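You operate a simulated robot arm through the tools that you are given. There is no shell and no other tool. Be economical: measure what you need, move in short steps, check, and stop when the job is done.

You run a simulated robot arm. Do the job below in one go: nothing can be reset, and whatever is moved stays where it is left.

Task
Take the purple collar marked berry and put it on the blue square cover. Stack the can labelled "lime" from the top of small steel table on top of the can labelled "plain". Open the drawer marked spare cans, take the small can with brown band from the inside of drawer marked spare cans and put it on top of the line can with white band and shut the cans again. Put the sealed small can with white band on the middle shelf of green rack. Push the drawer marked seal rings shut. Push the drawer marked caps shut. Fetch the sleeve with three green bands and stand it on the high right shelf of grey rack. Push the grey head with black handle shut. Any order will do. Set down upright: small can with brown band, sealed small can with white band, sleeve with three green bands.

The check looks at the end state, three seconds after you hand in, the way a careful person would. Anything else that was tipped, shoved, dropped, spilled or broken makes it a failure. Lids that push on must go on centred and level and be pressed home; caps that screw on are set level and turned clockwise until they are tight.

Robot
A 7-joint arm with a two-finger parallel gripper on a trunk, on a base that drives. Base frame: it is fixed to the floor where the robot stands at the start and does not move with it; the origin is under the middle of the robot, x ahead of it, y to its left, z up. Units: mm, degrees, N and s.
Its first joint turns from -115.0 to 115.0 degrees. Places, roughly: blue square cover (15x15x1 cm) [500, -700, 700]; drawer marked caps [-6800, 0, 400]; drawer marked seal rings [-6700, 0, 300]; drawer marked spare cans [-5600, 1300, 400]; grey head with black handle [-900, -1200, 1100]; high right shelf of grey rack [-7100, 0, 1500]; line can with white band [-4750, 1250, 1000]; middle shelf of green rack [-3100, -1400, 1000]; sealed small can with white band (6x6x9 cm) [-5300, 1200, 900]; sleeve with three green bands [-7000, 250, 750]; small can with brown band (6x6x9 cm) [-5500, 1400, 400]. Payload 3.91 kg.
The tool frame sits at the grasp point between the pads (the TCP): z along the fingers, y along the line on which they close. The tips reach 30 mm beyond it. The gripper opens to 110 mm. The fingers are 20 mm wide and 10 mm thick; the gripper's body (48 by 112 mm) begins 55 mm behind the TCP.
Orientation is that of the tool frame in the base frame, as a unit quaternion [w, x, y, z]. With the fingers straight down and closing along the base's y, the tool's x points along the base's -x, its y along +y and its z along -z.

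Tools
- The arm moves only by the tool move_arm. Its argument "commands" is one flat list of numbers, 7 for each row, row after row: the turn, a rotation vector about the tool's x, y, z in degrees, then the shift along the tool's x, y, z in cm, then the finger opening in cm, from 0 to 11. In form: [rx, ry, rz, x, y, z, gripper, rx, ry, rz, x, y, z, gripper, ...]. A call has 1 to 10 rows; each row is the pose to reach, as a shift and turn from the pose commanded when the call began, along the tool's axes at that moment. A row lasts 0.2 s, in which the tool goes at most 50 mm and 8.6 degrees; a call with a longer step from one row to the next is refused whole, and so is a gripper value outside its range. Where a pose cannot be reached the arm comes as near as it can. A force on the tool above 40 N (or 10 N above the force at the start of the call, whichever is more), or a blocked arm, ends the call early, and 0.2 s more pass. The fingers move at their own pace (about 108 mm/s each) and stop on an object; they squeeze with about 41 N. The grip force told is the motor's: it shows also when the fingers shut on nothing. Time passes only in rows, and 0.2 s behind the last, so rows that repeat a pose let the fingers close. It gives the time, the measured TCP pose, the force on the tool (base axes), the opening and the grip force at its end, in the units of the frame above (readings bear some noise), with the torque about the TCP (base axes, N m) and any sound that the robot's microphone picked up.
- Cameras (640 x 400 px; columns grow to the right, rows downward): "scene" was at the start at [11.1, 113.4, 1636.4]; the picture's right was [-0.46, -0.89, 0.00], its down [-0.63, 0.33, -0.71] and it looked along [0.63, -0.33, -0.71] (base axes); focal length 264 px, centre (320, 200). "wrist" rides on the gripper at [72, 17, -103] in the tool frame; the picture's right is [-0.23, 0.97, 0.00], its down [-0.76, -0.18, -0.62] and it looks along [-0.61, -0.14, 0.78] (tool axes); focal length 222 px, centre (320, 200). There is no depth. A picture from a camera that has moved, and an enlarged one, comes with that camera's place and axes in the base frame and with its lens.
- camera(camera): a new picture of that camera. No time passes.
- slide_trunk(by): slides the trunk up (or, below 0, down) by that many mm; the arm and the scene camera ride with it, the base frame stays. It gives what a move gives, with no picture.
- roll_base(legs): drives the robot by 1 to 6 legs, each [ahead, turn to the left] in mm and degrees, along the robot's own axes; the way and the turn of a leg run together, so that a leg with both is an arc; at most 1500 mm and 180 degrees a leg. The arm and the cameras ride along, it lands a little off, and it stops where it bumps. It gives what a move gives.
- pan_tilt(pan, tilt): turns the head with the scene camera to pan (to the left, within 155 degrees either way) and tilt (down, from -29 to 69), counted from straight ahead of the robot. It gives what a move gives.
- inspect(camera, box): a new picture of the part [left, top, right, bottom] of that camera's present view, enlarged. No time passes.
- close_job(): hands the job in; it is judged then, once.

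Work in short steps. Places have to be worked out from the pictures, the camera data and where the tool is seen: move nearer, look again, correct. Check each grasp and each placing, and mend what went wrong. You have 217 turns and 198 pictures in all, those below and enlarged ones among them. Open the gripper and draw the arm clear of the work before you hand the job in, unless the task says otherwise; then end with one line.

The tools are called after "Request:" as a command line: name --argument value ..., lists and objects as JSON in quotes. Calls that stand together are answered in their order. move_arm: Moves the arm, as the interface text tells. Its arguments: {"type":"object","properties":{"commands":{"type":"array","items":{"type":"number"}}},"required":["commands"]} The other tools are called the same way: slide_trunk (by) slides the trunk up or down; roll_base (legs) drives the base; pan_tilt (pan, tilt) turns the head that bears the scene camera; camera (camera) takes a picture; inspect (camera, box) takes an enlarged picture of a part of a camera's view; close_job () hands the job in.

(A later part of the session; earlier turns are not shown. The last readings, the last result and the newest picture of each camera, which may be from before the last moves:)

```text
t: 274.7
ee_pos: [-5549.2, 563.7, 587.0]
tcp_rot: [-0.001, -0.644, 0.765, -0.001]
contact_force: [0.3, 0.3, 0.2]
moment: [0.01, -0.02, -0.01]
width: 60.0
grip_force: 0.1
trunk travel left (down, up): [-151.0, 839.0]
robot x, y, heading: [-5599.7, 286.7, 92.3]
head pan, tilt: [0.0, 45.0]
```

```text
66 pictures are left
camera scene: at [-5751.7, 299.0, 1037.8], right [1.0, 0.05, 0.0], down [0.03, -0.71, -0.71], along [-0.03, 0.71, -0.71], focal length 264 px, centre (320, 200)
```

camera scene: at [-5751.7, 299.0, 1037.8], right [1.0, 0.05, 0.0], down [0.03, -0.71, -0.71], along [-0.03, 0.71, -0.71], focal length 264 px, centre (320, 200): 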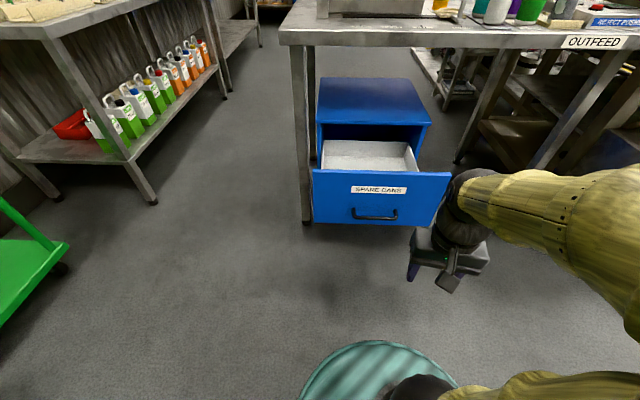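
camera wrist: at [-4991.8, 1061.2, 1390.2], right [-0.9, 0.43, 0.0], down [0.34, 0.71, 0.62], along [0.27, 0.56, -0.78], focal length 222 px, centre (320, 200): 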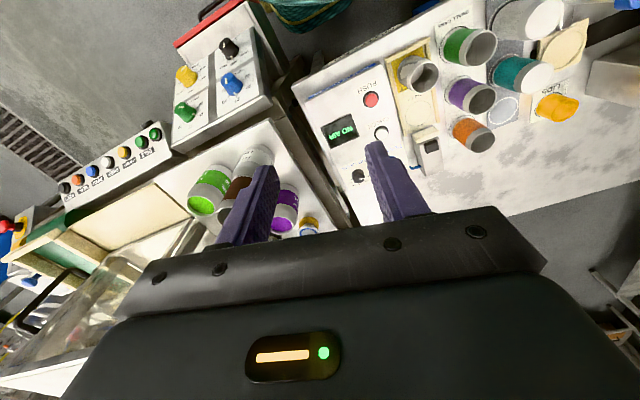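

I straighten the heading and bring the tool low in front of the handle bar.

Request:
roll_base --legs '[[0, -2.3]]'

Request:
move_arm --commands '[0, 0, -2, -2.3, 1.4, 3.1, 6, 0, 0, -4, -4.6, 2.9, 6.2, 6, 0, 0, -6, -6.9, 4.3, 9.3, 6, 0, 0, -8, -9.2, 5.8, 12.5, 6, 0, 0, -10, -11.5, 7.2, 15.6, 6, 0, 0, -12, -13.7, 8.7, 18.7, 6, 0, 0, -12, -13.7, 8.7, 18.7, 6]'

Request:
camera --camera "wrist"

```text
t: 275.5
ee_pos: [-5537.9, 561.7, 587.0]
tcp_rot: [0.0, -0.627, 0.779, -0.001]
contact_force: [0.8, 0.4, 0.2]
moment: [-0.02, -0.02, 0.01]
width: 59.8
grip_force: 0.1
trunk travel left (down, up): [-151.0, 839.0]
robot x, y, heading: [-5596.7, 286.3, 90.3]
head pan, tilt: [0.0, 45.0]
```

```text
t: 277.1
ee_pos: [-5594.2, 714.0, 402.3]
tcp_rot: [0.0, -0.706, 0.709, 0.0]
contact_force: [-0.7, -0.1, 0.0]
moment: [0.02, 0.02, -0.01]
width: 60.3
grip_force: 0.0
trunk travel left (down, up): [-151.0, 839.0]
robot x, y, heading: [-5597.3, 287.2, 90.6]
head pan, tilt: [0.0, 45.0]
```

```text
65 pictures are left
camera wrist: at [-5612.0, 641.3, 504.5], right [-0.97, 0.23, 0.0], down [0.18, 0.76, 0.62], along [0.14, 0.61, -0.78], focal length 222 px, centre (320, 200)
```

wrist: 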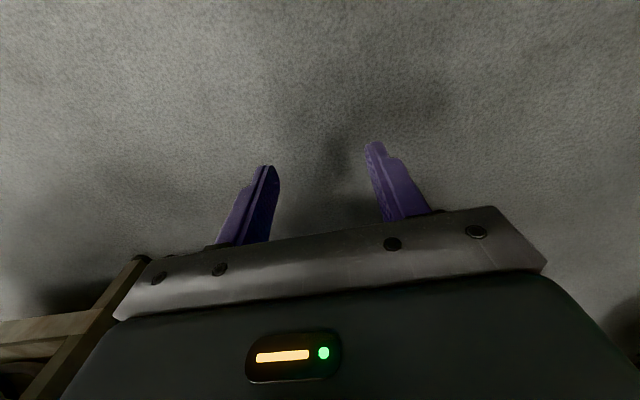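

Aligned with the bar at z≈402. I drive forward to push the drawer in.

Request:
roll_base --legs '[[250, 0]]'

Request:
camera --camera "wrist"

Request:
camera --camera "scene"

```text
t: 278.9
ee_pos: [-5594.5, 964.0, 402.4]
tcp_rot: [0.0, -0.704, 0.71, 0.0]
contact_force: [0.1, -0.6, -0.4]
moment: [0.0, -0.02, 0.01]
width: 60.0
grip_force: 0.1
trunk travel left (down, up): [-151.0, 839.0]
robot x, y, heading: [-5603.1, 539.8, 90.3]
head pan, tilt: [0.0, 45.0]
```

```text
64 pictures are left
camera wrist: at [-5611.9, 892.6, 504.8], right [-0.97, 0.23, 0.0], down [0.18, 0.76, 0.62], along [0.15, 0.61, -0.78], focal length 222 px, centre (320, 200)
```

wrist: 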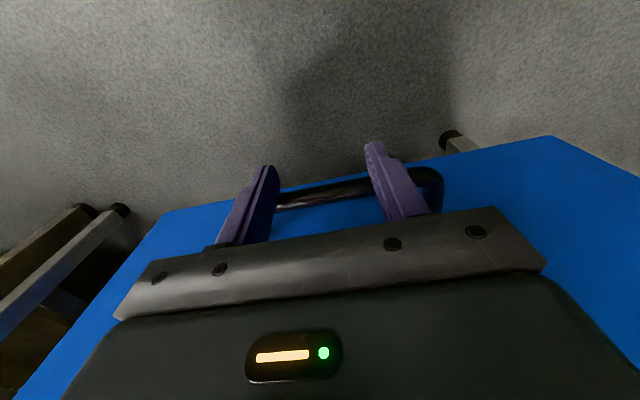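

```text
63 pictures are left
camera scene: at [-5752.2, 557.2, 1037.8], right [1.0, 0.0, 0.0], down [0.0, -0.71, -0.71], along [0.0, 0.71, -0.71], focal length 264 px, centre (320, 200)
```

scene: 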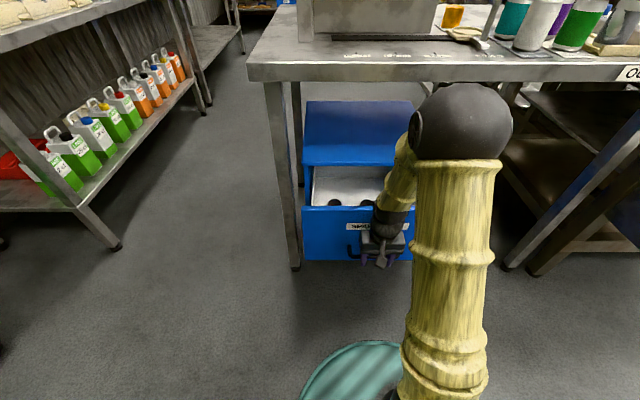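

It moves with the push. Continue until it stops.

Request:
roll_base --legs '[[165, 0]]'

Request:
roll_base --legs '[[30, 0]]'

Request:
camera --camera "scene"

```text
t: 280.4
ee_pos: [-5594.6, 1126.5, 402.7]
tcp_rot: [0.0, -0.704, 0.71, 0.0]
contact_force: [0.0, 0.4, 0.0]
moment: [0.01, 0.02, -0.07]
width: 59.9
grip_force: 0.1
trunk travel left (down, up): [-151.0, 839.0]
robot x, y, heading: [-5599.0, 703.9, 89.9]
head pan, tilt: [0.0, 45.0]
```

```text
t: 281.3
ee_pos: [-5594.3, 1146.3, 399.3]
tcp_rot: [-0.01, -0.706, 0.709, -0.009]
contact_force: [0.2, -0.9, -0.4]
moment: [-0.02, -0.03, 0.01]
width: 60.2
grip_force: 0.1
trunk travel left (down, up): [-151.0, 839.0]
robot x, y, heading: [-5596.0, 731.0, 89.8]
head pan, tilt: [0.0, 45.0]
stopped in leg 1: the force on the tool passed its limit (the readings are from after the stop); the commanded pose is now the measured one
```

```text
62 pictures are left
camera scene: at [-5752.6, 747.8, 1037.7], right [1.0, 0.0, 0.0], down [0.0, -0.71, -0.71], along [0.0, 0.71, -0.71], focal length 264 px, centre (320, 200)
```

scene: 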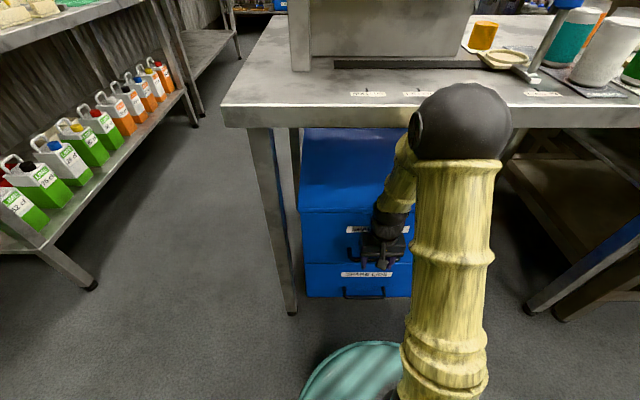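

Drawer is shut. Now the sealed white small can: I back off, raise, and stand before it at x≈-5300.

Request:
roll_base --legs '[[-380, 0], [0, -90], [300, 0], [0, 90]]'

Request:
slide_trunk --by 400

Request:
slide_trunk --by 320

Request:
camera --camera "wrist"

Request:
camera --camera "scene"

```text
t: 292.9
ee_pos: [-5298.8, 772.0, 400.3]
tcp_rot: [0.009, 0.712, -0.702, 0.009]
contact_force: [-0.1, 0.0, 0.5]
moment: [-0.02, 0.0, 0.01]
width: 59.9
grip_force: 0.1
trunk travel left (down, up): [-151.0, 839.0]
robot x, y, heading: [-5293.9, 352.9, 91.7]
head pan, tilt: [0.0, 45.0]
```

```text
t: 296.8
ee_pos: [-5299.3, 772.7, 799.8]
tcp_rot: [0.009, 0.712, -0.702, 0.01]
contact_force: [-0.1, 1.1, -0.7]
moment: [0.02, -0.03, 0.0]
width: 60.1
grip_force: 0.0
trunk travel left (down, up): [-551.0, 439.0]
robot x, y, heading: [-5297.0, 356.9, 91.2]
head pan, tilt: [0.0, 45.0]
```

```text
t: 299.9
ee_pos: [-5299.5, 772.8, 1120.6]
tcp_rot: [0.009, 0.712, -0.702, 0.009]
contact_force: [0.1, -0.6, 0.1]
moment: [-0.01, 0.0, 0.0]
width: 60.0
grip_force: 0.1
trunk travel left (down, up): [-871.0, 119.0]
robot x, y, heading: [-5300.2, 354.6, 91.5]
head pan, tilt: [0.0, 45.0]
```

```text
61 pictures are left
camera wrist: at [-5316.3, 702.9, 1224.9], right [-0.98, 0.21, -0.01], down [0.16, 0.78, 0.6], along [0.13, 0.59, -0.8], focal length 222 px, centre (320, 200)
```

wrist: 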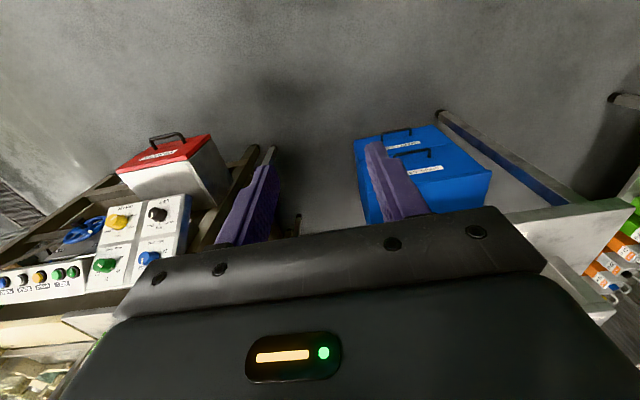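

```text
60 pictures are left
camera scene: at [-5450.6, 370.9, 1757.7], right [1.0, 0.02, 0.0], down [0.02, -0.71, -0.71], along [-0.02, 0.71, -0.71], focal length 264 px, centre (320, 200)
```

scene: 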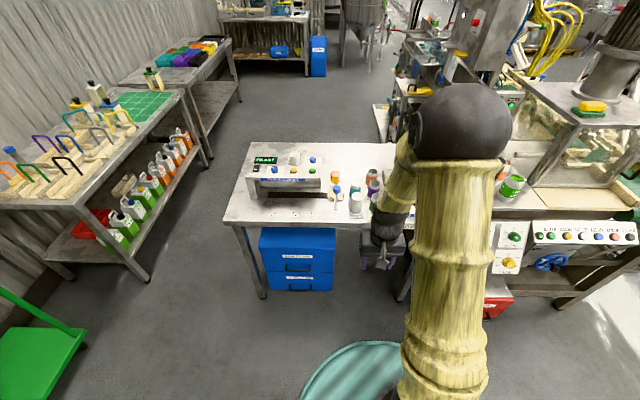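

I trim the tilt and drive 320 closer, tool at z≈1120 above everything.

Request:
move_arm --commands '[0, -1.5, 0.8, 0, 0, 0, 9, 0, -1.5, 0.8, 0, 0, 0, 9]'

Request:
roll_base --legs '[[0, -1.3], [330, 0]]'

Request:
camera --camera "wrist"

Request:
camera --camera "scene"

```text
t: 300.6
ee_pos: [-5299.5, 772.0, 1119.9]
tcp_rot: [0.0, 0.708, -0.706, 0.0]
contact_force: [0.0, 0.2, 0.1]
moment: [0.03, 0.04, -0.01]
width: 90.1
grip_force: 0.1
trunk travel left (down, up): [-871.0, 119.0]
robot x, y, heading: [-5297.6, 355.3, 91.5]
head pan, tilt: [0.0, 45.0]
```

```text
t: 303.0
ee_pos: [-5293.8, 1093.7, 1119.2]
tcp_rot: [0.0, -0.702, 0.713, 0.0]
contact_force: [0.2, 0.9, -0.2]
moment: [-0.05, -0.02, 0.02]
width: 89.8
grip_force: 0.1
trunk travel left (down, up): [-871.0, 119.0]
robot x, y, heading: [-5295.6, 672.5, 90.5]
head pan, tilt: [0.0, 45.0]
```

```text
59 pictures are left
camera wrist: at [-5312.3, 1022.6, 1222.6], right [-0.97, 0.24, 0.0], down [0.19, 0.76, 0.62], along [0.15, 0.6, -0.78], focal length 222 px, centre (320, 200)
```

wrist: 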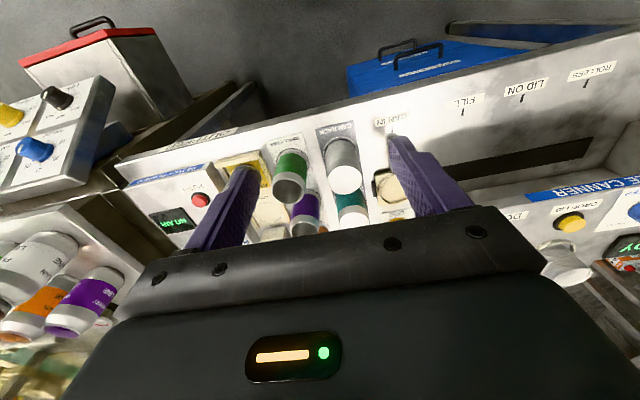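

```text
58 pictures are left
camera scene: at [-5451.1, 696.1, 1757.7], right [1.0, 0.01, 0.0], down [0.0, -0.71, -0.71], along [0.0, 0.71, -0.71], focal length 264 px, centre (320, 200)
```

scene: 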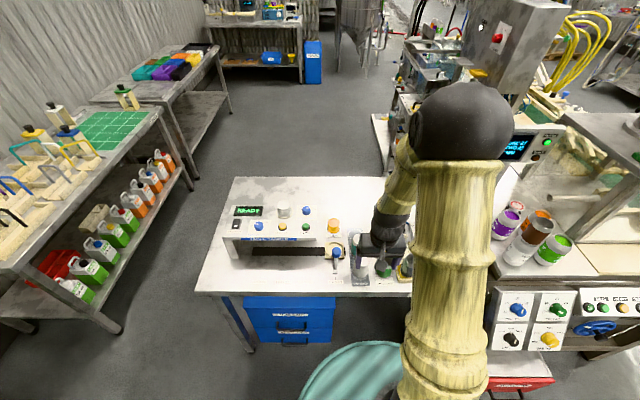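

Request:
inspect --camera "wrist" --box '[230, 100, 430, 240]'

Request:
inspect --camera "scene" --box '[310, 210, 420, 290]'

```text
2.86 times, centred on (330, 170) of wrist
camera zoom: at [-5312.3, 1022.6, 1222.6], right [-0.97, 0.24, 0.0], down [0.19, 0.76, 0.62], along [0.15, 0.6, -0.78], focal length 635 px, centre (291, 286)
```

zoom: 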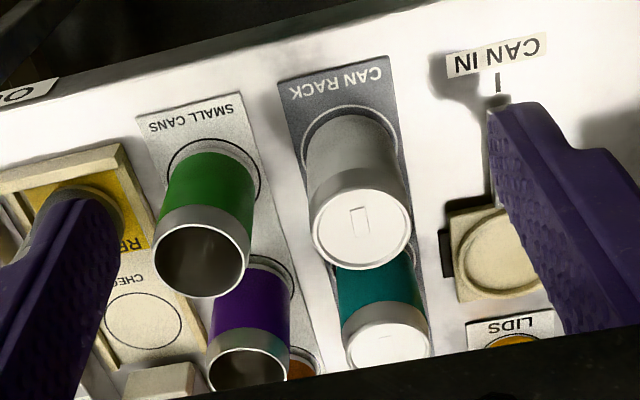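

```text
5.00 times, centred on (365, 250) of scene
camera zoom: at [-5451.1, 696.1, 1757.7], right [1.0, 0.01, 0.0], down [0.0, -0.71, -0.71], along [0.0, 0.71, -0.71], focal length 1319 px, centre (95, -50)
```

zoom: 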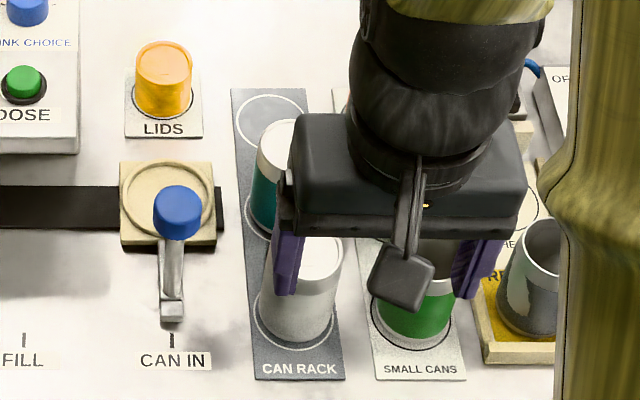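

White sealed can: top ≈[-5305,1196,957], with ~35 mm gaps to neighbours. I tilt the tool 35° forward (better for the rack shelf later), and drive 70 closer.

Request:
move_arm --commands '[0, -7, -0.2, 0, 0.3, 0, 8, 0, -14, -0.4, 0, 0.6, 0, 8, 0, -21, -0.6, 0, 0.9, 0, 7.6, 0, -28, -0.8, 0, 1.1, 0, 7.6, 0, -35, -0.8, 0, 1.1, 0, 7.6, 0, -35, -0.8, 0, 1.1, 0, 7.6]'

Request:
roll_base --legs '[[60, 0]]'

Request:
camera --camera "wrist"

```text
t: 304.4
ee_pos: [-5306.7, 1135.9, 1123.3]
tcp_rot: [0.214, -0.674, 0.675, 0.211]
contact_force: [0.2, 0.2, 0.1]
moment: [-0.03, 0.01, -0.02]
width: 76.1
grip_force: 0.0
out of reach, approached as far as the arm can: row 4, 5, 6
trunk travel left (down, up): [-871.0, 119.0]
robot x, y, heading: [-5295.9, 673.8, 90.3]
head pan, tilt: [0.0, 45.0]
```

```text
t: 305.4
ee_pos: [-5304.2, 1196.4, 1122.4]
tcp_rot: [0.214, -0.674, 0.675, 0.21]
contact_force: [-0.3, 1.4, -0.8]
moment: [0.02, 0.02, 0.01]
width: 75.9
grip_force: 0.1
trunk travel left (down, up): [-871.0, 119.0]
robot x, y, heading: [-5298.9, 737.1, 90.5]
head pan, tilt: [0.0, 45.0]
```

```text
55 pictures are left
camera wrist: at [-5323.6, 1078.1, 1163.8], right [-0.97, 0.19, 0.13], down [0.17, 0.27, 0.95], along [0.14, 0.94, -0.29], focal length 222 px, centre (320, 200)
```

wrist: 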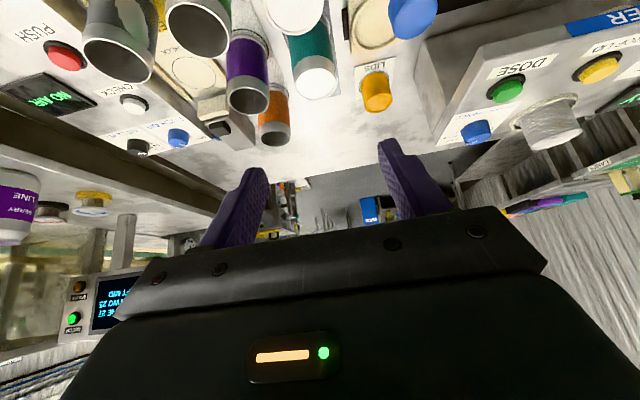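

TCP is right above the can. I descend 125 with the trunk and check alignment.

Request:
slide_trunk --by -125

Request:
camera --camera "wrist"

Request:
inspect --camera "scene" --box '[330, 230, 450, 330]'

```text
t: 306.9
ee_pos: [-5307.1, 1194.7, 997.0]
tcp_rot: [-0.214, 0.675, -0.674, -0.211]
contact_force: [-0.4, 0.3, -0.3]
moment: [-0.01, 0.03, -0.01]
width: 76.0
grip_force: 0.0
trunk travel left (down, up): [-746.0, 244.0]
robot x, y, heading: [-5294.5, 734.5, 90.3]
head pan, tilt: [0.0, 45.0]
```

```text
54 pictures are left
camera wrist: at [-5323.5, 1076.2, 1039.5], right [-0.97, 0.19, 0.13], down [0.17, 0.27, 0.95], along [0.14, 0.95, -0.29], focal length 222 px, centre (320, 200)
```

wrist: 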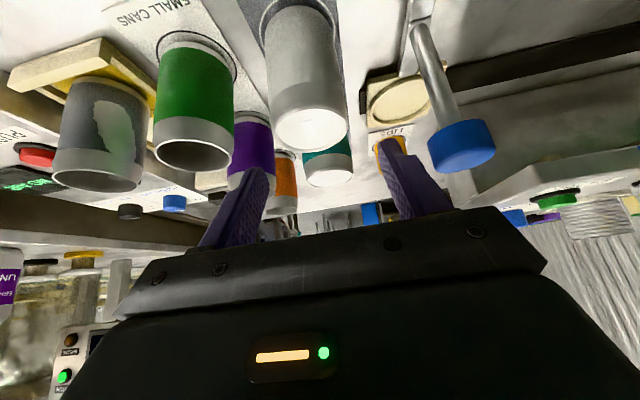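

```text
4.00 times, centred on (390, 280) of scene
camera zoom: at [-5451.3, 754.0, 1632.8], right [1.0, 0.01, 0.0], down [0.0, -0.71, -0.71], along [0.0, 0.71, -0.71], focal length 1055 px, centre (40, -120)
```

zoom: 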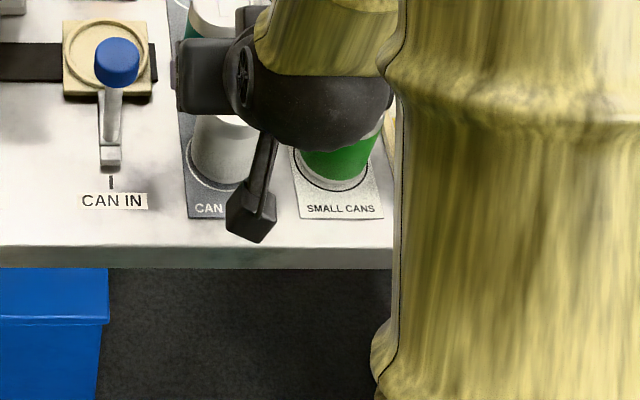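

Alignment confirmed ([-5306,1196]). Descend 68 and close.

Request:
slide_trunk --by -68

Request:
move_arm --commands '[0, 0, 0, 0, 0, 0, 6, 0, 0, 0, 0, 0, 0, 4, 0, 0, 0, 0, 0, 0, 4]'

Request:
camera --camera "wrist"

```text
t: 308.0
ee_pos: [-5306.1, 1194.9, 928.6]
tcp_rot: [-0.214, 0.675, -0.674, -0.211]
contact_force: [0.0, -1.2, -0.3]
moment: [-0.01, 0.03, 0.0]
width: 76.2
grip_force: 0.1
trunk travel left (down, up): [-678.0, 312.0]
robot x, y, heading: [-5293.5, 735.4, 90.5]
head pan, tilt: [0.0, 45.0]
```

```text
t: 308.8
ee_pos: [-5304.3, 1195.7, 928.9]
tcp_rot: [-0.214, 0.675, -0.674, -0.211]
contact_force: [-0.5, 0.8, 1.4]
moment: [0.05, 0.14, -0.01]
width: 52.1
grip_force: 41.1
trunk travel left (down, up): [-678.0, 312.0]
robot x, y, heading: [-5296.8, 737.1, 90.5]
head pan, tilt: [0.0, 45.0]
```

```text
52 pictures are left
camera wrist: at [-5323.7, 1076.3, 971.5], right [-0.97, 0.19, 0.13], down [0.17, 0.27, 0.95], along [0.14, 0.95, -0.29], focal length 222 px, centre (320, 200)
```

wrist: 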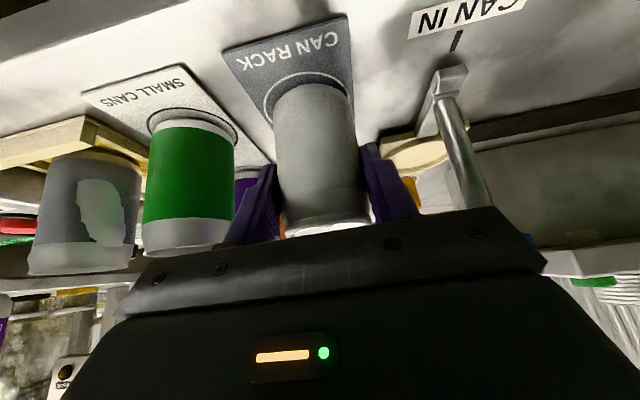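

Gripped (52 mm). I lift vertically with the trunk and back off.

Request:
slide_trunk --by 250

Request:
roll_base --legs '[[-600, 0]]'

Request:
camera --camera "wrist"

Request:
camera --camera "scene"

```text
t: 311.4
ee_pos: [-5306.3, 1194.8, 1179.6]
tcp_rot: [0.214, -0.674, 0.674, 0.211]
contact_force: [0.1, -0.1, -1.5]
moment: [-0.01, -0.02, 0.0]
width: 51.6
grip_force: 40.5
trunk travel left (down, up): [-928.0, 62.0]
robot x, y, heading: [-5296.3, 734.1, 90.3]
head pan, tilt: [0.0, 45.0]
```

```text
t: 314.8
ee_pos: [-5305.1, 596.9, 1179.3]
tcp_rot: [-0.213, 0.678, -0.67, -0.213]
contact_force: [0.6, -0.9, -1.2]
moment: [0.01, 0.02, 0.01]
width: 51.5
grip_force: 41.3
trunk travel left (down, up): [-928.0, 62.0]
robot x, y, heading: [-5292.0, 134.9, 91.0]
head pan, tilt: [0.0, 45.0]
```

```text
51 pictures are left
camera wrist: at [-5321.0, 477.7, 1221.5], right [-0.98, 0.17, 0.13], down [0.17, 0.27, 0.95], along [0.13, 0.95, -0.29], focal length 222 px, centre (320, 200)
```

wrist: 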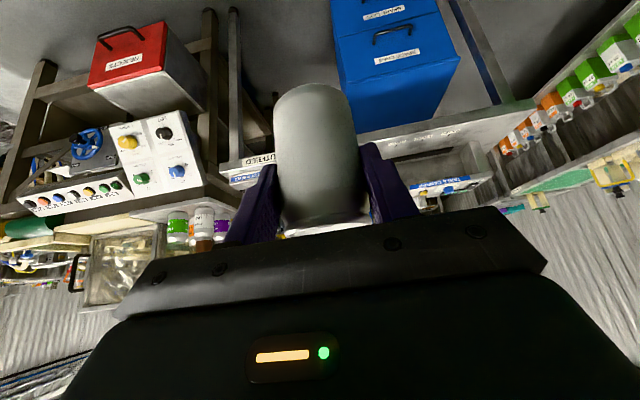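

```text
50 pictures are left
camera scene: at [-5444.2, 153.5, 1814.8], right [1.0, 0.02, 0.0], down [0.01, -0.71, -0.71], along [-0.01, 0.71, -0.71], focal length 264 px, centre (320, 200)
```

scene: 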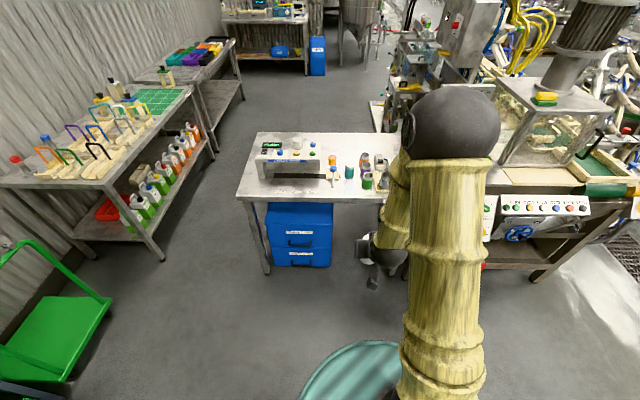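

Can upright in the grip. I drive to the green rack: along +x to x≈-3100, then face -y.

Request:
roll_base --legs '[[0, -91], [1100, 0], [1090, 0], [0, -90]]'

Request:
pan_tilt --pan 30 --tilt 25

Request:
camera --camera "scene"

```text
t: 333.3
ee_pos: [-3089.3, -318.9, 1178.8]
tcp_rot: [0.211, 0.675, 0.674, -0.215]
contact_force: [-0.8, 0.4, -1.7]
moment: [0.02, -0.01, -0.01]
width: 51.6
grip_force: 40.9
trunk travel left (down, up): [-928.0, 62.0]
robot x, y, heading: [-3095.6, 138.2, -89.6]
head pan, tilt: [0.0, 45.0]
```

```text
t: 334.3
ee_pos: [-3088.8, -318.8, 1179.2]
tcp_rot: [0.211, 0.675, 0.674, -0.214]
contact_force: [0.5, -0.3, -1.2]
moment: [0.01, 0.0, 0.0]
width: 51.8
grip_force: 40.4
trunk travel left (down, up): [-928.0, 62.0]
robot x, y, heading: [-3096.4, 143.5, -89.5]
head pan, tilt: [30.0, 25.0]
```

```text
49 pictures are left
camera scene: at [-2899.0, 119.8, 1845.3], right [-0.86, -0.5, 0.0], down [-0.21, 0.37, -0.91], along [0.46, -0.78, -0.42], focal length 264 px, centre (320, 200)
```

scene: 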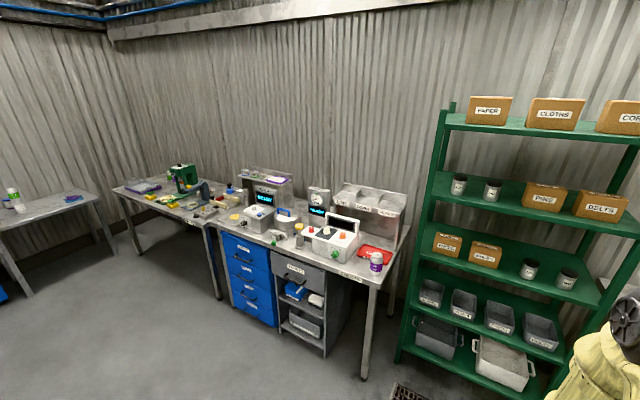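

Rack has five shelves; the middle one (z≈970) has boxes on the left and two dark jars, with room to their right. I move to x≈-3480 and closer.

Request:
roll_base --legs '[[0, -90], [390, 0], [0, 90], [500, 0]]'

Request:
pan_tilt --pan 15 --tilt 40

Request:
camera --camera "scene"

Request:
camera --camera "wrist"

```text
t: 347.0
ee_pos: [-3512.3, -814.8, 1178.4]
tcp_rot: [0.207, 0.687, 0.662, -0.217]
contact_force: [-0.5, -1.0, -2.2]
moment: [0.05, 0.02, 0.0]
width: 51.9
grip_force: 40.6
trunk travel left (down, up): [-928.0, 62.0]
robot x, y, heading: [-3501.8, -356.6, -92.1]
head pan, tilt: [30.0, 25.0]
```

```text
t: 347.7
ee_pos: [-3512.9, -814.1, 1179.4]
tcp_rot: [0.207, 0.687, 0.662, -0.218]
contact_force: [0.2, -0.1, -0.9]
moment: [0.04, -0.01, 0.0]
width: 51.6
grip_force: 41.0
trunk travel left (down, up): [-928.0, 62.0]
robot x, y, heading: [-3506.1, -357.1, -91.6]
head pan, tilt: [15.0, 40.0]
```

```text
48 pictures are left
camera scene: at [-3330.8, -383.7, 1822.1], right [-0.97, -0.23, 0.0], down [-0.15, 0.63, -0.77], along [0.17, -0.75, -0.64], focal length 264 px, centre (320, 200)
```

scene: 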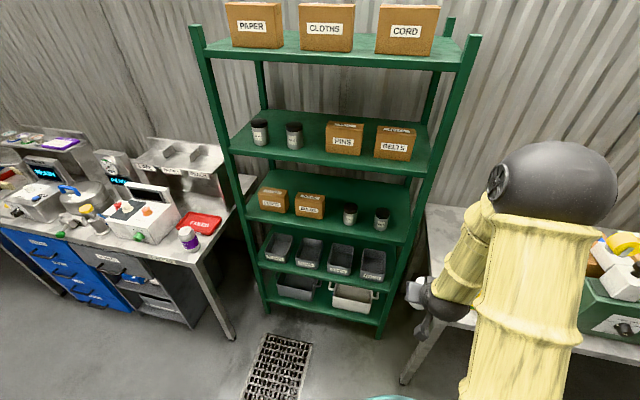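

```text
47 pictures are left
camera wrist: at [-3491.5, -696.1, 1221.4], right [0.97, -0.22, 0.13], down [-0.18, -0.26, 0.95], along [-0.18, -0.94, -0.29], focal length 222 px, centre (320, 200)
```

wrist: 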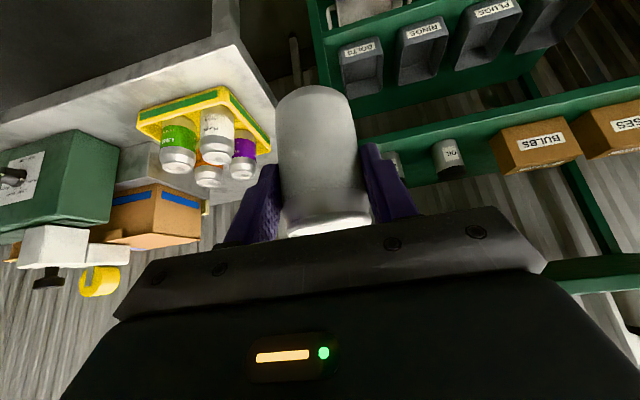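

Middle shelf z≈950, front edge y≈-1210; the boxes' fronts are near y≈-1283, leaving a front strip. I move to x≈-3090 and approach at shelf height.

Request:
roll_base --legs '[[0, 91.6], [415, 0], [0, -90], [280, 0]]'

Request:
slide_trunk --by -110

Request:
camera --camera "wrist"

Request:
camera --camera "scene"

```text
t: 359.6
ee_pos: [-3054.0, -1080.5, 1178.4]
tcp_rot: [0.214, 0.663, 0.686, -0.211]
contact_force: [-0.7, -0.3, -2.5]
moment: [0.03, -0.02, 0.01]
width: 51.7
grip_force: 41.3
trunk travel left (down, up): [-928.0, 62.0]
robot x, y, heading: [-3076.3, -619.7, -87.9]
head pan, tilt: [15.0, 40.0]
```

```text
t: 361.0
ee_pos: [-3052.7, -1080.1, 1069.3]
tcp_rot: [0.214, 0.663, 0.685, -0.211]
contact_force: [-0.5, 0.6, -1.6]
moment: [-0.01, -0.03, -0.03]
width: 51.6
grip_force: 41.4
trunk travel left (down, up): [-818.0, 172.0]
robot x, y, heading: [-3077.3, -623.4, -87.8]
head pan, tilt: [15.0, 40.0]
```

```text
46 pictures are left
camera wrist: at [-3040.5, -960.7, 1111.4], right [0.98, -0.16, 0.13], down [-0.17, -0.27, 0.95], along [-0.11, -0.95, -0.29], focal length 222 px, centre (320, 200)
```

wrist: 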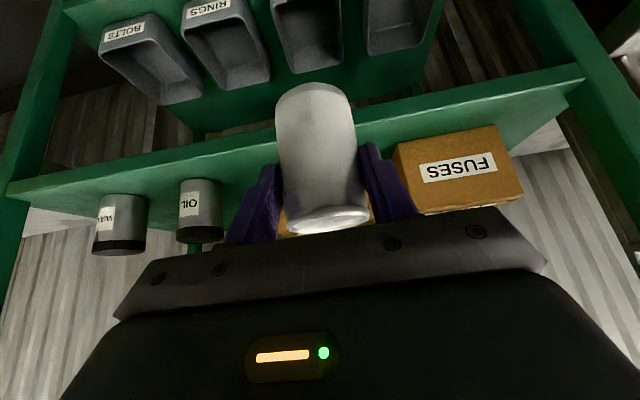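

```text
45 pictures are left
camera scene: at [-2902.4, -637.7, 1712.1], right [-0.96, -0.3, 0.0], down [-0.19, 0.61, -0.77], along [0.23, -0.73, -0.64], focal length 264 px, centre (320, 200)
```

scene: 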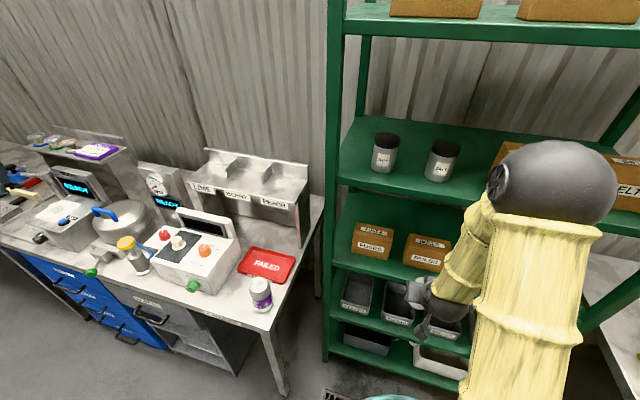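

There is a clear strip in front of the boxes (y −1205…−1284). I drive 160 forward with the can ~55 mm above the shelf.

Request:
roll_base --legs '[[161, 0]]'

Request:
slide_trunk --by -30

Request:
camera --camera "wrist"

```text
t: 362.5
ee_pos: [-3047.2, -1246.4, 1069.2]
tcp_rot: [0.215, 0.664, 0.685, -0.21]
contact_force: [0.3, 0.0, -2.4]
moment: [0.06, 0.0, -0.03]
width: 51.5
grip_force: 41.2
trunk travel left (down, up): [-818.0, 172.0]
robot x, y, heading: [-3070.9, -782.4, -87.9]
head pan, tilt: [15.0, 40.0]
```

```text
t: 363.2
ee_pos: [-3048.1, -1245.0, 1040.3]
tcp_rot: [0.215, 0.663, 0.686, -0.21]
contact_force: [0.0, 0.0, -1.9]
moment: [0.03, 0.01, 0.01]
width: 51.6
grip_force: 41.0
trunk travel left (down, up): [-788.0, 202.0]
robot x, y, heading: [-3076.5, -786.4, -87.9]
head pan, tilt: [15.0, 40.0]
```

```text
44 pictures are left
camera wrist: at [-3034.6, -1126.0, 1081.3], right [0.98, -0.16, 0.13], down [-0.17, -0.27, 0.95], along [-0.11, -0.95, -0.29], focal length 222 px, centre (320, 200)
```

wrist: 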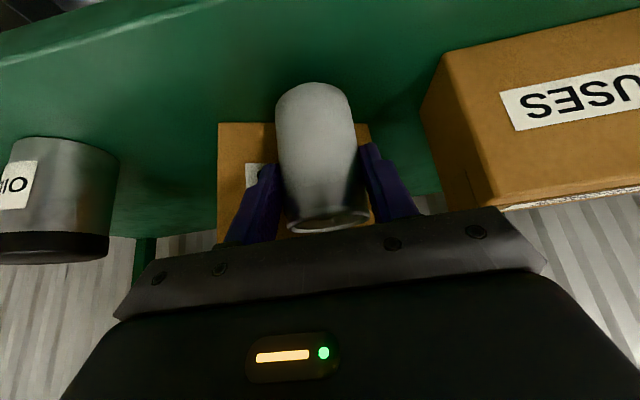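

The shelf edge is at y≈-1215, so the can needs to go ~15 mm deeper (box front ≈-1301). I nudge in and lower to contact.

Request:
roll_base --legs '[[17, 0]]'

Request:
slide_trunk --by -22

Request:
slide_trunk --by -6

Request:
camera --camera "wrist"

```text
t: 364.0
ee_pos: [-3047.6, -1263.3, 1038.7]
tcp_rot: [0.214, 0.663, 0.686, -0.21]
contact_force: [0.2, -0.7, -1.8]
moment: [0.0, -0.01, 0.01]
width: 51.7
grip_force: 41.5
trunk travel left (down, up): [-788.0, 202.0]
robot x, y, heading: [-3072.6, -802.7, -87.7]
head pan, tilt: [15.0, 40.0]
```

```text
t: 364.7
ee_pos: [-3046.3, -1262.0, 1017.2]
tcp_rot: [0.214, 0.664, 0.685, -0.21]
contact_force: [1.6, -1.1, 10.7]
moment: [-0.48, -0.24, 0.06]
width: 51.3
grip_force: 41.2
trunk travel left (down, up): [-766.0, 224.0]
robot x, y, heading: [-3067.4, -802.8, -87.9]
head pan, tilt: [15.0, 40.0]
```

```text
t: 365.2
ee_pos: [-3046.1, -1260.4, 1012.6]
tcp_rot: [0.216, 0.663, 0.685, -0.211]
contact_force: [6.9, 3.4, 24.1]
moment: [-0.57, -0.68, 0.18]
width: 51.7
grip_force: 41.3
trunk travel left (down, up): [-760.0, 230.0]
robot x, y, heading: [-3075.4, -803.9, -87.8]
head pan, tilt: [15.0, 40.0]
```

```text
43 pictures are left
camera wrist: at [-3033.1, -1141.3, 1053.9], right [0.98, -0.15, 0.13], down [-0.16, -0.27, 0.95], along [-0.11, -0.95, -0.29], focal length 222 px, centre (320, 200)
```

wrist: 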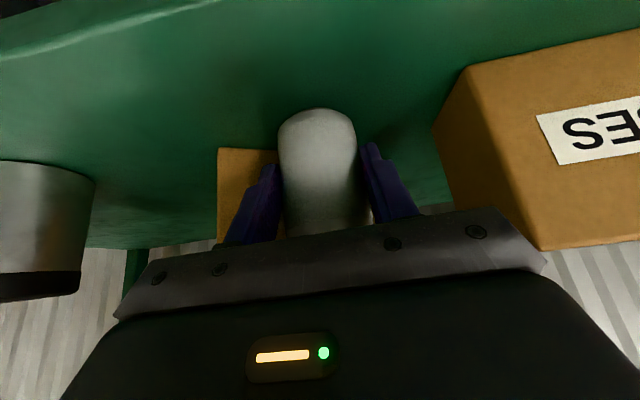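

The can is down on the shelf (it slid ~12 mm up in the pads, shelf ≈965). I open and withdraw along the tool axis.

Request:
move_arm --commands '[0, 0, 0, 0, 0, 0, 6.2, 0, 0, 0, 0, 0, 0, 7.6, 0, 0, 0, 0, 0, 0, 7.6, 0, 0, 0, 0, 0, -3, 7.6, 0, 0, 0, 0, 0, -7, 7.6, 0, 0, 0, 0, 0, -11, 7.6]'

Request:
roll_base --legs '[[-150, 0]]'

Request:
camera --camera "wrist"

```text
t: 366.6
ee_pos: [-3045.6, -1236.2, 1118.7]
tcp_rot: [0.213, 0.664, 0.685, -0.21]
contact_force: [-1.0, 0.5, 0.0]
moment: [-0.02, 0.01, 0.04]
width: 75.9
grip_force: 0.1
out of reach, approached as far as the arm can: row 4, 5, 6
trunk travel left (down, up): [-760.0, 230.0]
robot x, y, heading: [-3070.3, -799.2, -88.3]
head pan, tilt: [15.0, 40.0]
```

```text
t: 368.0
ee_pos: [-3051.8, -1087.4, 1118.9]
tcp_rot: [0.214, 0.665, 0.684, -0.211]
contact_force: [-0.7, 0.5, -0.6]
moment: [0.0, 0.02, -0.02]
width: 76.2
grip_force: 0.1
trunk travel left (down, up): [-760.0, 230.0]
robot x, y, heading: [-3074.3, -654.1, -87.8]
head pan, tilt: [15.0, 40.0]
```

```text
42 pictures are left
camera wrist: at [-3038.4, -968.1, 1161.0], right [0.98, -0.16, 0.13], down [-0.17, -0.27, 0.95], along [-0.12, -0.95, -0.29], focal length 222 px, centre (320, 200)
```

wrist: 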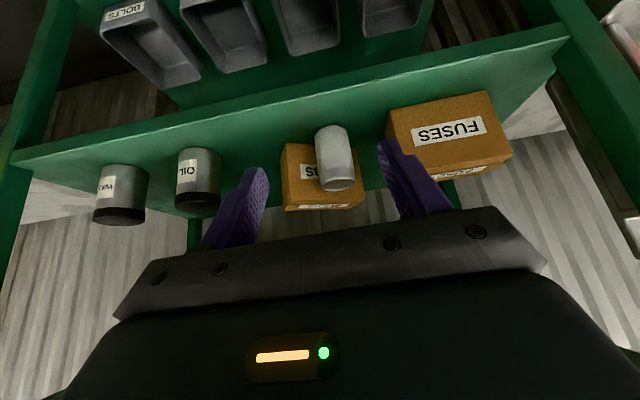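

The can stands upright on the middle shelf. Now to the grey rack: I drive diagonally across to about [-6150,90].

Request:
roll_base --legs '[[-150, 0], [0, -105.6], [1100, 0], [1100, 0], [950, 0], [0, 13.4]]'

Request:
pan_tilt --pan 10 --tilt 35

Request:
camera --camera "scene"

```text
t: 389.6
ee_pos: [-6521.6, 346.3, 1118.0]
tcp_rot: [-0.01, 0.954, -0.025, -0.3]
contact_force: [0.0, 0.2, 0.7]
moment: [0.02, 0.02, 0.01]
width: 75.9
grip_force: 0.0
trunk travel left (down, up): [-760.0, 230.0]
robot x, y, heading: [-6083.9, 332.4, 177.4]
head pan, tilt: [15.0, 40.0]
```

```text
t: 390.2
ee_pos: [-6522.4, 347.1, 1117.8]
tcp_rot: [-0.01, 0.954, -0.025, -0.3]
contact_force: [0.2, 0.1, -0.2]
moment: [0.02, 0.01, 0.01]
width: 75.8
grip_force: 0.1
trunk travel left (down, up): [-760.0, 230.0]
robot x, y, heading: [-6085.2, 333.9, 177.2]
head pan, tilt: [10.0, 35.0]
```

```text
41 pictures are left
camera scene: at [-6121.2, 166.0, 1661.6], right [-0.13, 0.99, 0.0], down [0.57, 0.07, -0.82], along [-0.81, -0.11, -0.57], focal length 264 px, centre (320, 200)
```

scene: 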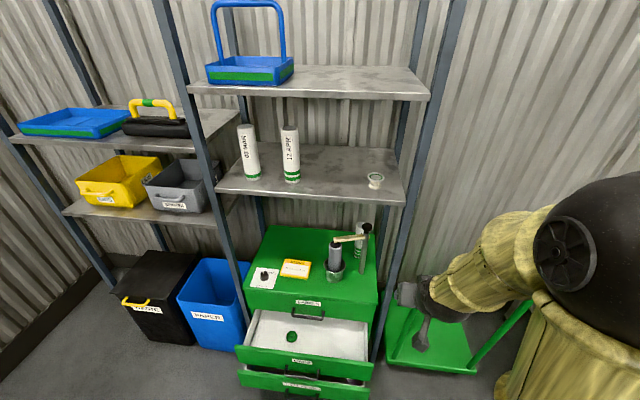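

I see the rack, the two open green drawers and the bench items. I zoom on the cabinet top for the sleeve.

Request:
inspect --camera "scene" --box '[230, 205, 400, 312]'

Request:
inspect --camera "scene" --box '[190, 50, 440, 210]'

Request:
inspect --camera "scene" --box '[220, 290, 400, 400]'

```text
3.74 times, centred on (315, 258) of scene
camera zoom: at [-6121.2, 166.0, 1661.6], right [-0.13, 0.99, 0.0], down [0.57, 0.07, -0.82], along [-0.81, -0.11, -0.57], focal length 986 px, centre (339, -19)
```

zoom: 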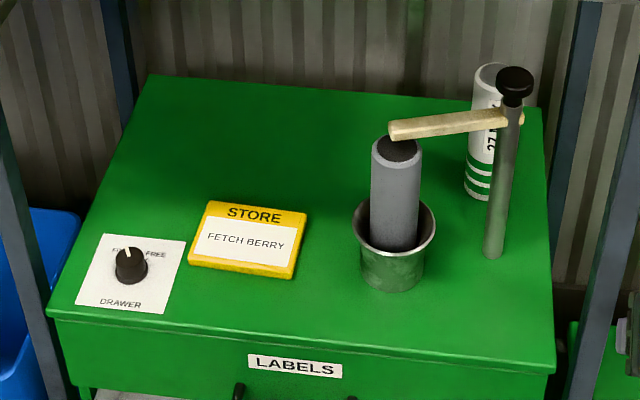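

```text
2.50 times, centred on (315, 130) of scene
camera zoom: at [-6121.2, 166.0, 1661.6], right [-0.13, 0.99, 0.0], down [0.57, 0.07, -0.82], along [-0.81, -0.11, -0.57], focal length 660 px, centre (332, 375)
```

zoom: 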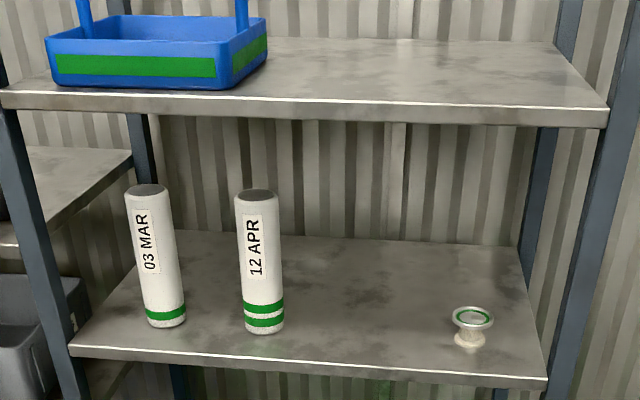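

```text
3.56 times, centred on (310, 345) of scene
camera zoom: at [-6121.2, 166.0, 1661.6], right [-0.13, 0.99, 0.0], down [0.57, 0.07, -0.82], along [-0.81, -0.11, -0.57], focal length 938 px, centre (356, -316)
```

zoom: 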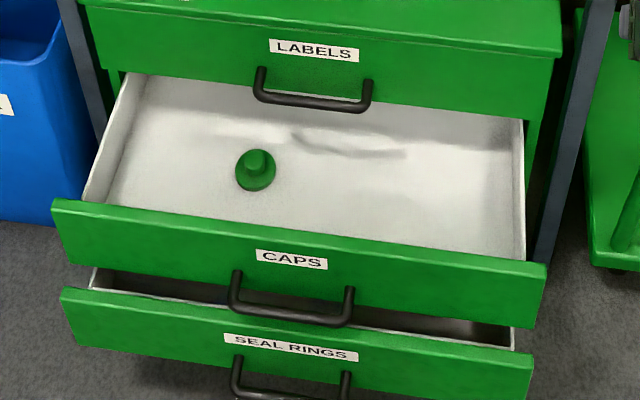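

Cabinet: CAPS and SEAL RINGS are open (seal rings further out). The 3-band sleeve stands at the back right behind a lever post. Drawers first: I square the tool down, line up at y≈16 facing the cabinet, and lower the trunk.

Request:
move_arm --commands '[0, 7, 0, 0, 0, 0, 6, 0, 14, 0, 0, 0, 0, 6, 0, 21, 0, 0, 0, 0, 6, 0, 28, 0, 0, 0, 0, 6, 0, 35, 0, 0, 0, 0, 6, 0, 35, 0, 0, 0, 0, 6]'

Request:
roll_base --legs '[[0, 90], [317, 0], [0, -87.2]]'

Request:
slide_trunk --by -400

Request:
slide_trunk --by -200

Request:
pan_tilt --pan 0 --tilt 40

Request:
camera --camera "scene"

```text
t: 391.6
ee_pos: [-6521.9, 346.8, 1119.3]
tcp_rot: [-0.002, 1.0, -0.027, 0.002]
contact_force: [-0.9, -0.7, -0.1]
moment: [0.01, -0.01, 0.01]
width: 60.2
grip_force: 0.0
trunk travel left (down, up): [-760.0, 230.0]
robot x, y, heading: [-6086.5, 334.2, 177.2]
head pan, tilt: [10.0, 35.0]
```

```text
t: 401.4
ee_pos: [-6529.5, -2.8, 1118.4]
tcp_rot: [-0.002, 1.0, 0.007, 0.001]
contact_force: [0.1, -0.2, 0.2]
moment: [-0.02, -0.04, -0.01]
width: 60.0
grip_force: 0.1
trunk travel left (down, up): [-760.0, 230.0]
robot x, y, heading: [-6093.4, 16.1, -179.0]
head pan, tilt: [10.0, 35.0]
```

```text
t: 405.2
ee_pos: [-6529.7, -2.3, 717.8]
tcp_rot: [-0.002, 1.0, 0.007, 0.001]
contact_force: [-0.1, 0.1, 1.4]
moment: [-0.02, -0.01, 0.01]
width: 60.0
grip_force: 0.0
trunk travel left (down, up): [-360.0, 630.0]
robot x, y, heading: [-6095.2, 17.8, -178.9]
head pan, tilt: [10.0, 35.0]
```

```text
t: 407.4
ee_pos: [-6529.0, -3.1, 518.1]
tcp_rot: [-0.002, 1.0, 0.007, 0.001]
contact_force: [-0.1, 0.3, -0.2]
moment: [-0.01, -0.03, 0.0]
width: 60.1
grip_force: 0.0
trunk travel left (down, up): [-160.0, 830.0]
robot x, y, heading: [-6096.3, 15.4, -178.7]
head pan, tilt: [10.0, 35.0]
```

```text
t: 408.1
ee_pos: [-6529.0, -1.4, 518.6]
tcp_rot: [-0.002, 1.0, 0.006, 0.001]
contact_force: [-0.5, 0.6, -0.3]
moment: [-0.01, -0.01, 0.02]
width: 59.9
grip_force: 0.1
trunk travel left (down, up): [-160.0, 830.0]
robot x, y, heading: [-6097.3, 12.7, -178.8]
head pan, tilt: [0.0, 40.0]
```

```text
37 pictures are left
camera scene: at [-6116.5, -140.2, 1054.1], right [-0.02, 1.0, 0.0], down [0.64, 0.01, -0.77], along [-0.77, -0.02, -0.64], focal length 264 px, centre (320, 200)
```

scene: 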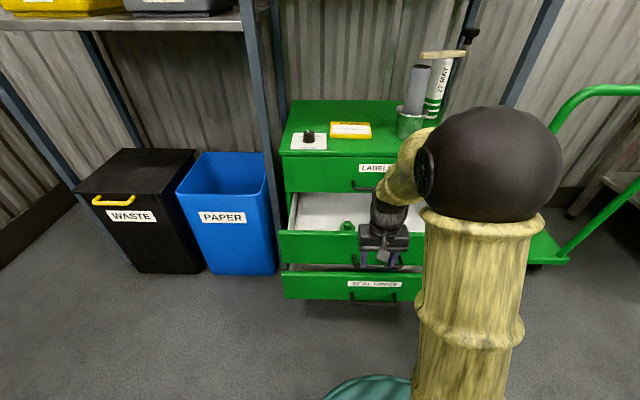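

Handles: CAPS ≈[-6581,19,425], SEAL RINGS ≈[-6554,19,268], closed plane x≈-6757. I back up 80, tilt the tool 25° forward (so the tips lead), lower to the CAPS handle and push by driving.

Request:
roll_base --legs '[[-80, 0]]'

Request:
move_arm --commands '[0, -6.3, 0, 0, 0, 0, 6, 0, -12.6, 0, 0, 0, 0, 6, 0, -18.9, 0, 0, 0, 0, 6, 0, -25, 0, 0, 0, 0, 6, 0, -25, 0, 0, 0, 0, 6]'

Request:
slide_trunk --by -75

Request:
camera --camera "wrist"

```text
t: 409.1
ee_pos: [-6450.1, -1.2, 519.6]
tcp_rot: [-0.001, 1.0, 0.006, 0.002]
contact_force: [-0.4, 0.4, 0.7]
moment: [-0.02, -0.02, -0.02]
width: 59.9
grip_force: 0.0
trunk travel left (down, up): [-160.0, 830.0]
robot x, y, heading: [-6017.0, 19.2, -178.7]
head pan, tilt: [0.0, 40.0]
```

```text
t: 410.3
ee_pos: [-6450.0, -0.2, 519.7]
tcp_rot: [-0.001, 0.977, 0.008, -0.215]
contact_force: [-0.5, -0.7, -0.3]
moment: [-0.01, -0.01, -0.03]
width: 60.1
grip_force: 0.0
trunk travel left (down, up): [-160.0, 830.0]
robot x, y, heading: [-6015.1, 16.0, -178.6]
head pan, tilt: [0.0, 40.0]
```

```text
t: 411.5
ee_pos: [-6449.1, -0.7, 443.3]
tcp_rot: [-0.001, 0.976, 0.007, -0.216]
contact_force: [-0.6, 0.2, -0.7]
moment: [0.02, -0.04, 0.01]
width: 60.2
grip_force: 0.1
trunk travel left (down, up): [-85.0, 905.0]
robot x, y, heading: [-6013.6, 14.7, -178.8]
head pan, tilt: [0.0, 40.0]
```

```text
36 pictures are left
camera wrist: at [-6340.8, -16.0, 506.0], right [-0.19, -0.98, 0.09], down [-0.43, 0.17, 0.89], along [-0.88, 0.13, -0.45], focal length 222 px, centre (320, 200)
```

wrist: 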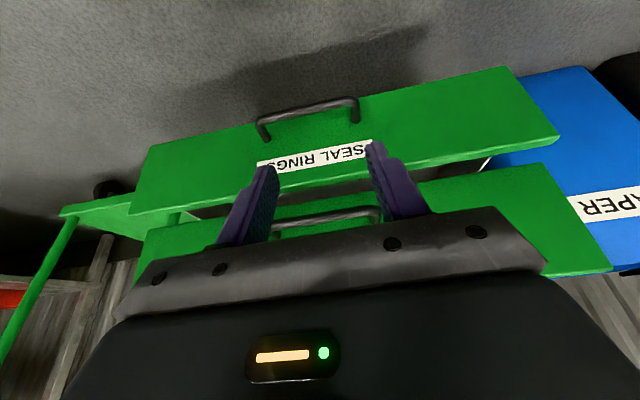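

CAPS bar reads z≈400–410 here; I lower 26 mm and push it shut by driving forward.

Request:
slide_trunk --by -26

Request:
roll_base --legs '[[230, 0]]'

Request:
camera --camera "wrist"

```text
t: 412.2
ee_pos: [-6450.4, -0.3, 418.6]
tcp_rot: [-0.001, 0.976, 0.008, -0.216]
contact_force: [-0.4, 0.7, 0.7]
moment: [0.06, 0.01, 0.0]
width: 60.0
grip_force: 0.0
trunk travel left (down, up): [-59.0, 931.0]
robot x, y, heading: [-6012.1, 16.0, -178.7]
head pan, tilt: [0.0, 40.0]
```

```text
t: 413.9
ee_pos: [-6683.2, -4.2, 417.7]
tcp_rot: [-0.002, 0.977, 0.006, -0.215]
contact_force: [0.5, 0.2, -0.3]
moment: [0.0, -0.01, 0.02]
width: 59.9
grip_force: 0.1
trunk travel left (down, up): [-59.0, 931.0]
robot x, y, heading: [-6247.8, 10.5, -178.9]
head pan, tilt: [0.0, 40.0]
```

```text
35 pictures are left
camera wrist: at [-6574.4, -20.1, 480.1], right [-0.19, -0.98, 0.09], down [-0.43, 0.17, 0.89], along [-0.88, 0.13, -0.45], focal length 222 px, centre (320, 200)
```

wrist: 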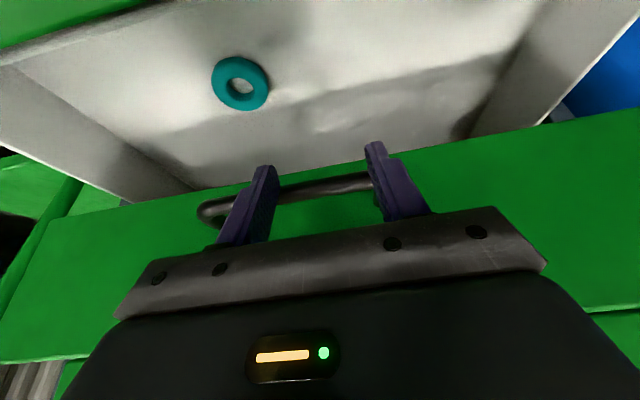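

The tips push the CAPS bar. I continue until it stops.

Request:
roll_base --legs '[[45, 0]]'

Request:
roll_base --legs '[[40, 0]]'

Request:
camera --camera "wrist"

```text
t: 414.8
ee_pos: [-6728.8, -5.6, 416.8]
tcp_rot: [0.0, 0.976, 0.007, -0.216]
contact_force: [0.1, 0.7, -0.4]
moment: [0.02, 0.0, 0.0]
width: 60.0
grip_force: 0.1
trunk travel left (down, up): [-59.0, 931.0]
robot x, y, heading: [-6295.2, 10.8, -178.7]
head pan, tilt: [0.0, 40.0]
```

```text
t: 415.8
ee_pos: [-6753.6, -7.5, 411.4]
tcp_rot: [0.0, 0.98, 0.005, -0.2]
contact_force: [0.8, -0.3, -1.3]
moment: [-0.01, 0.03, -0.07]
width: 59.9
grip_force: 0.2
trunk travel left (down, up): [-59.0, 931.0]
robot x, y, heading: [-6326.6, 10.6, -179.0]
head pan, tilt: [0.0, 40.0]
stopped in leg 1: the force on the tool passed its limit (the readings are from after the stop); the commanded pose is now the measured one
```

```text
34 pictures are left
camera wrist: at [-6647.3, -21.9, 477.8], right [-0.2, -0.98, 0.09], down [-0.46, 0.17, 0.87], along [-0.87, 0.13, -0.48], focal length 222 px, centre (320, 200)
```

wrist: 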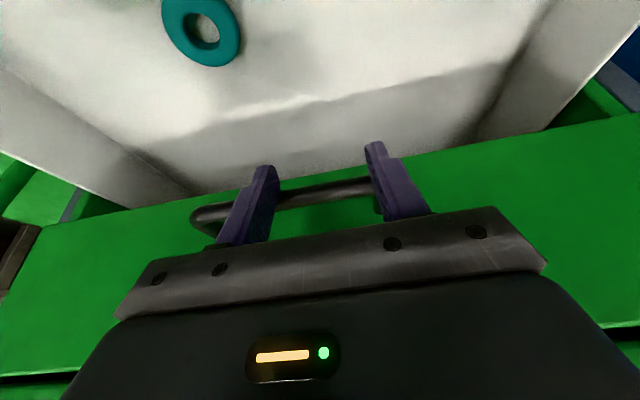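

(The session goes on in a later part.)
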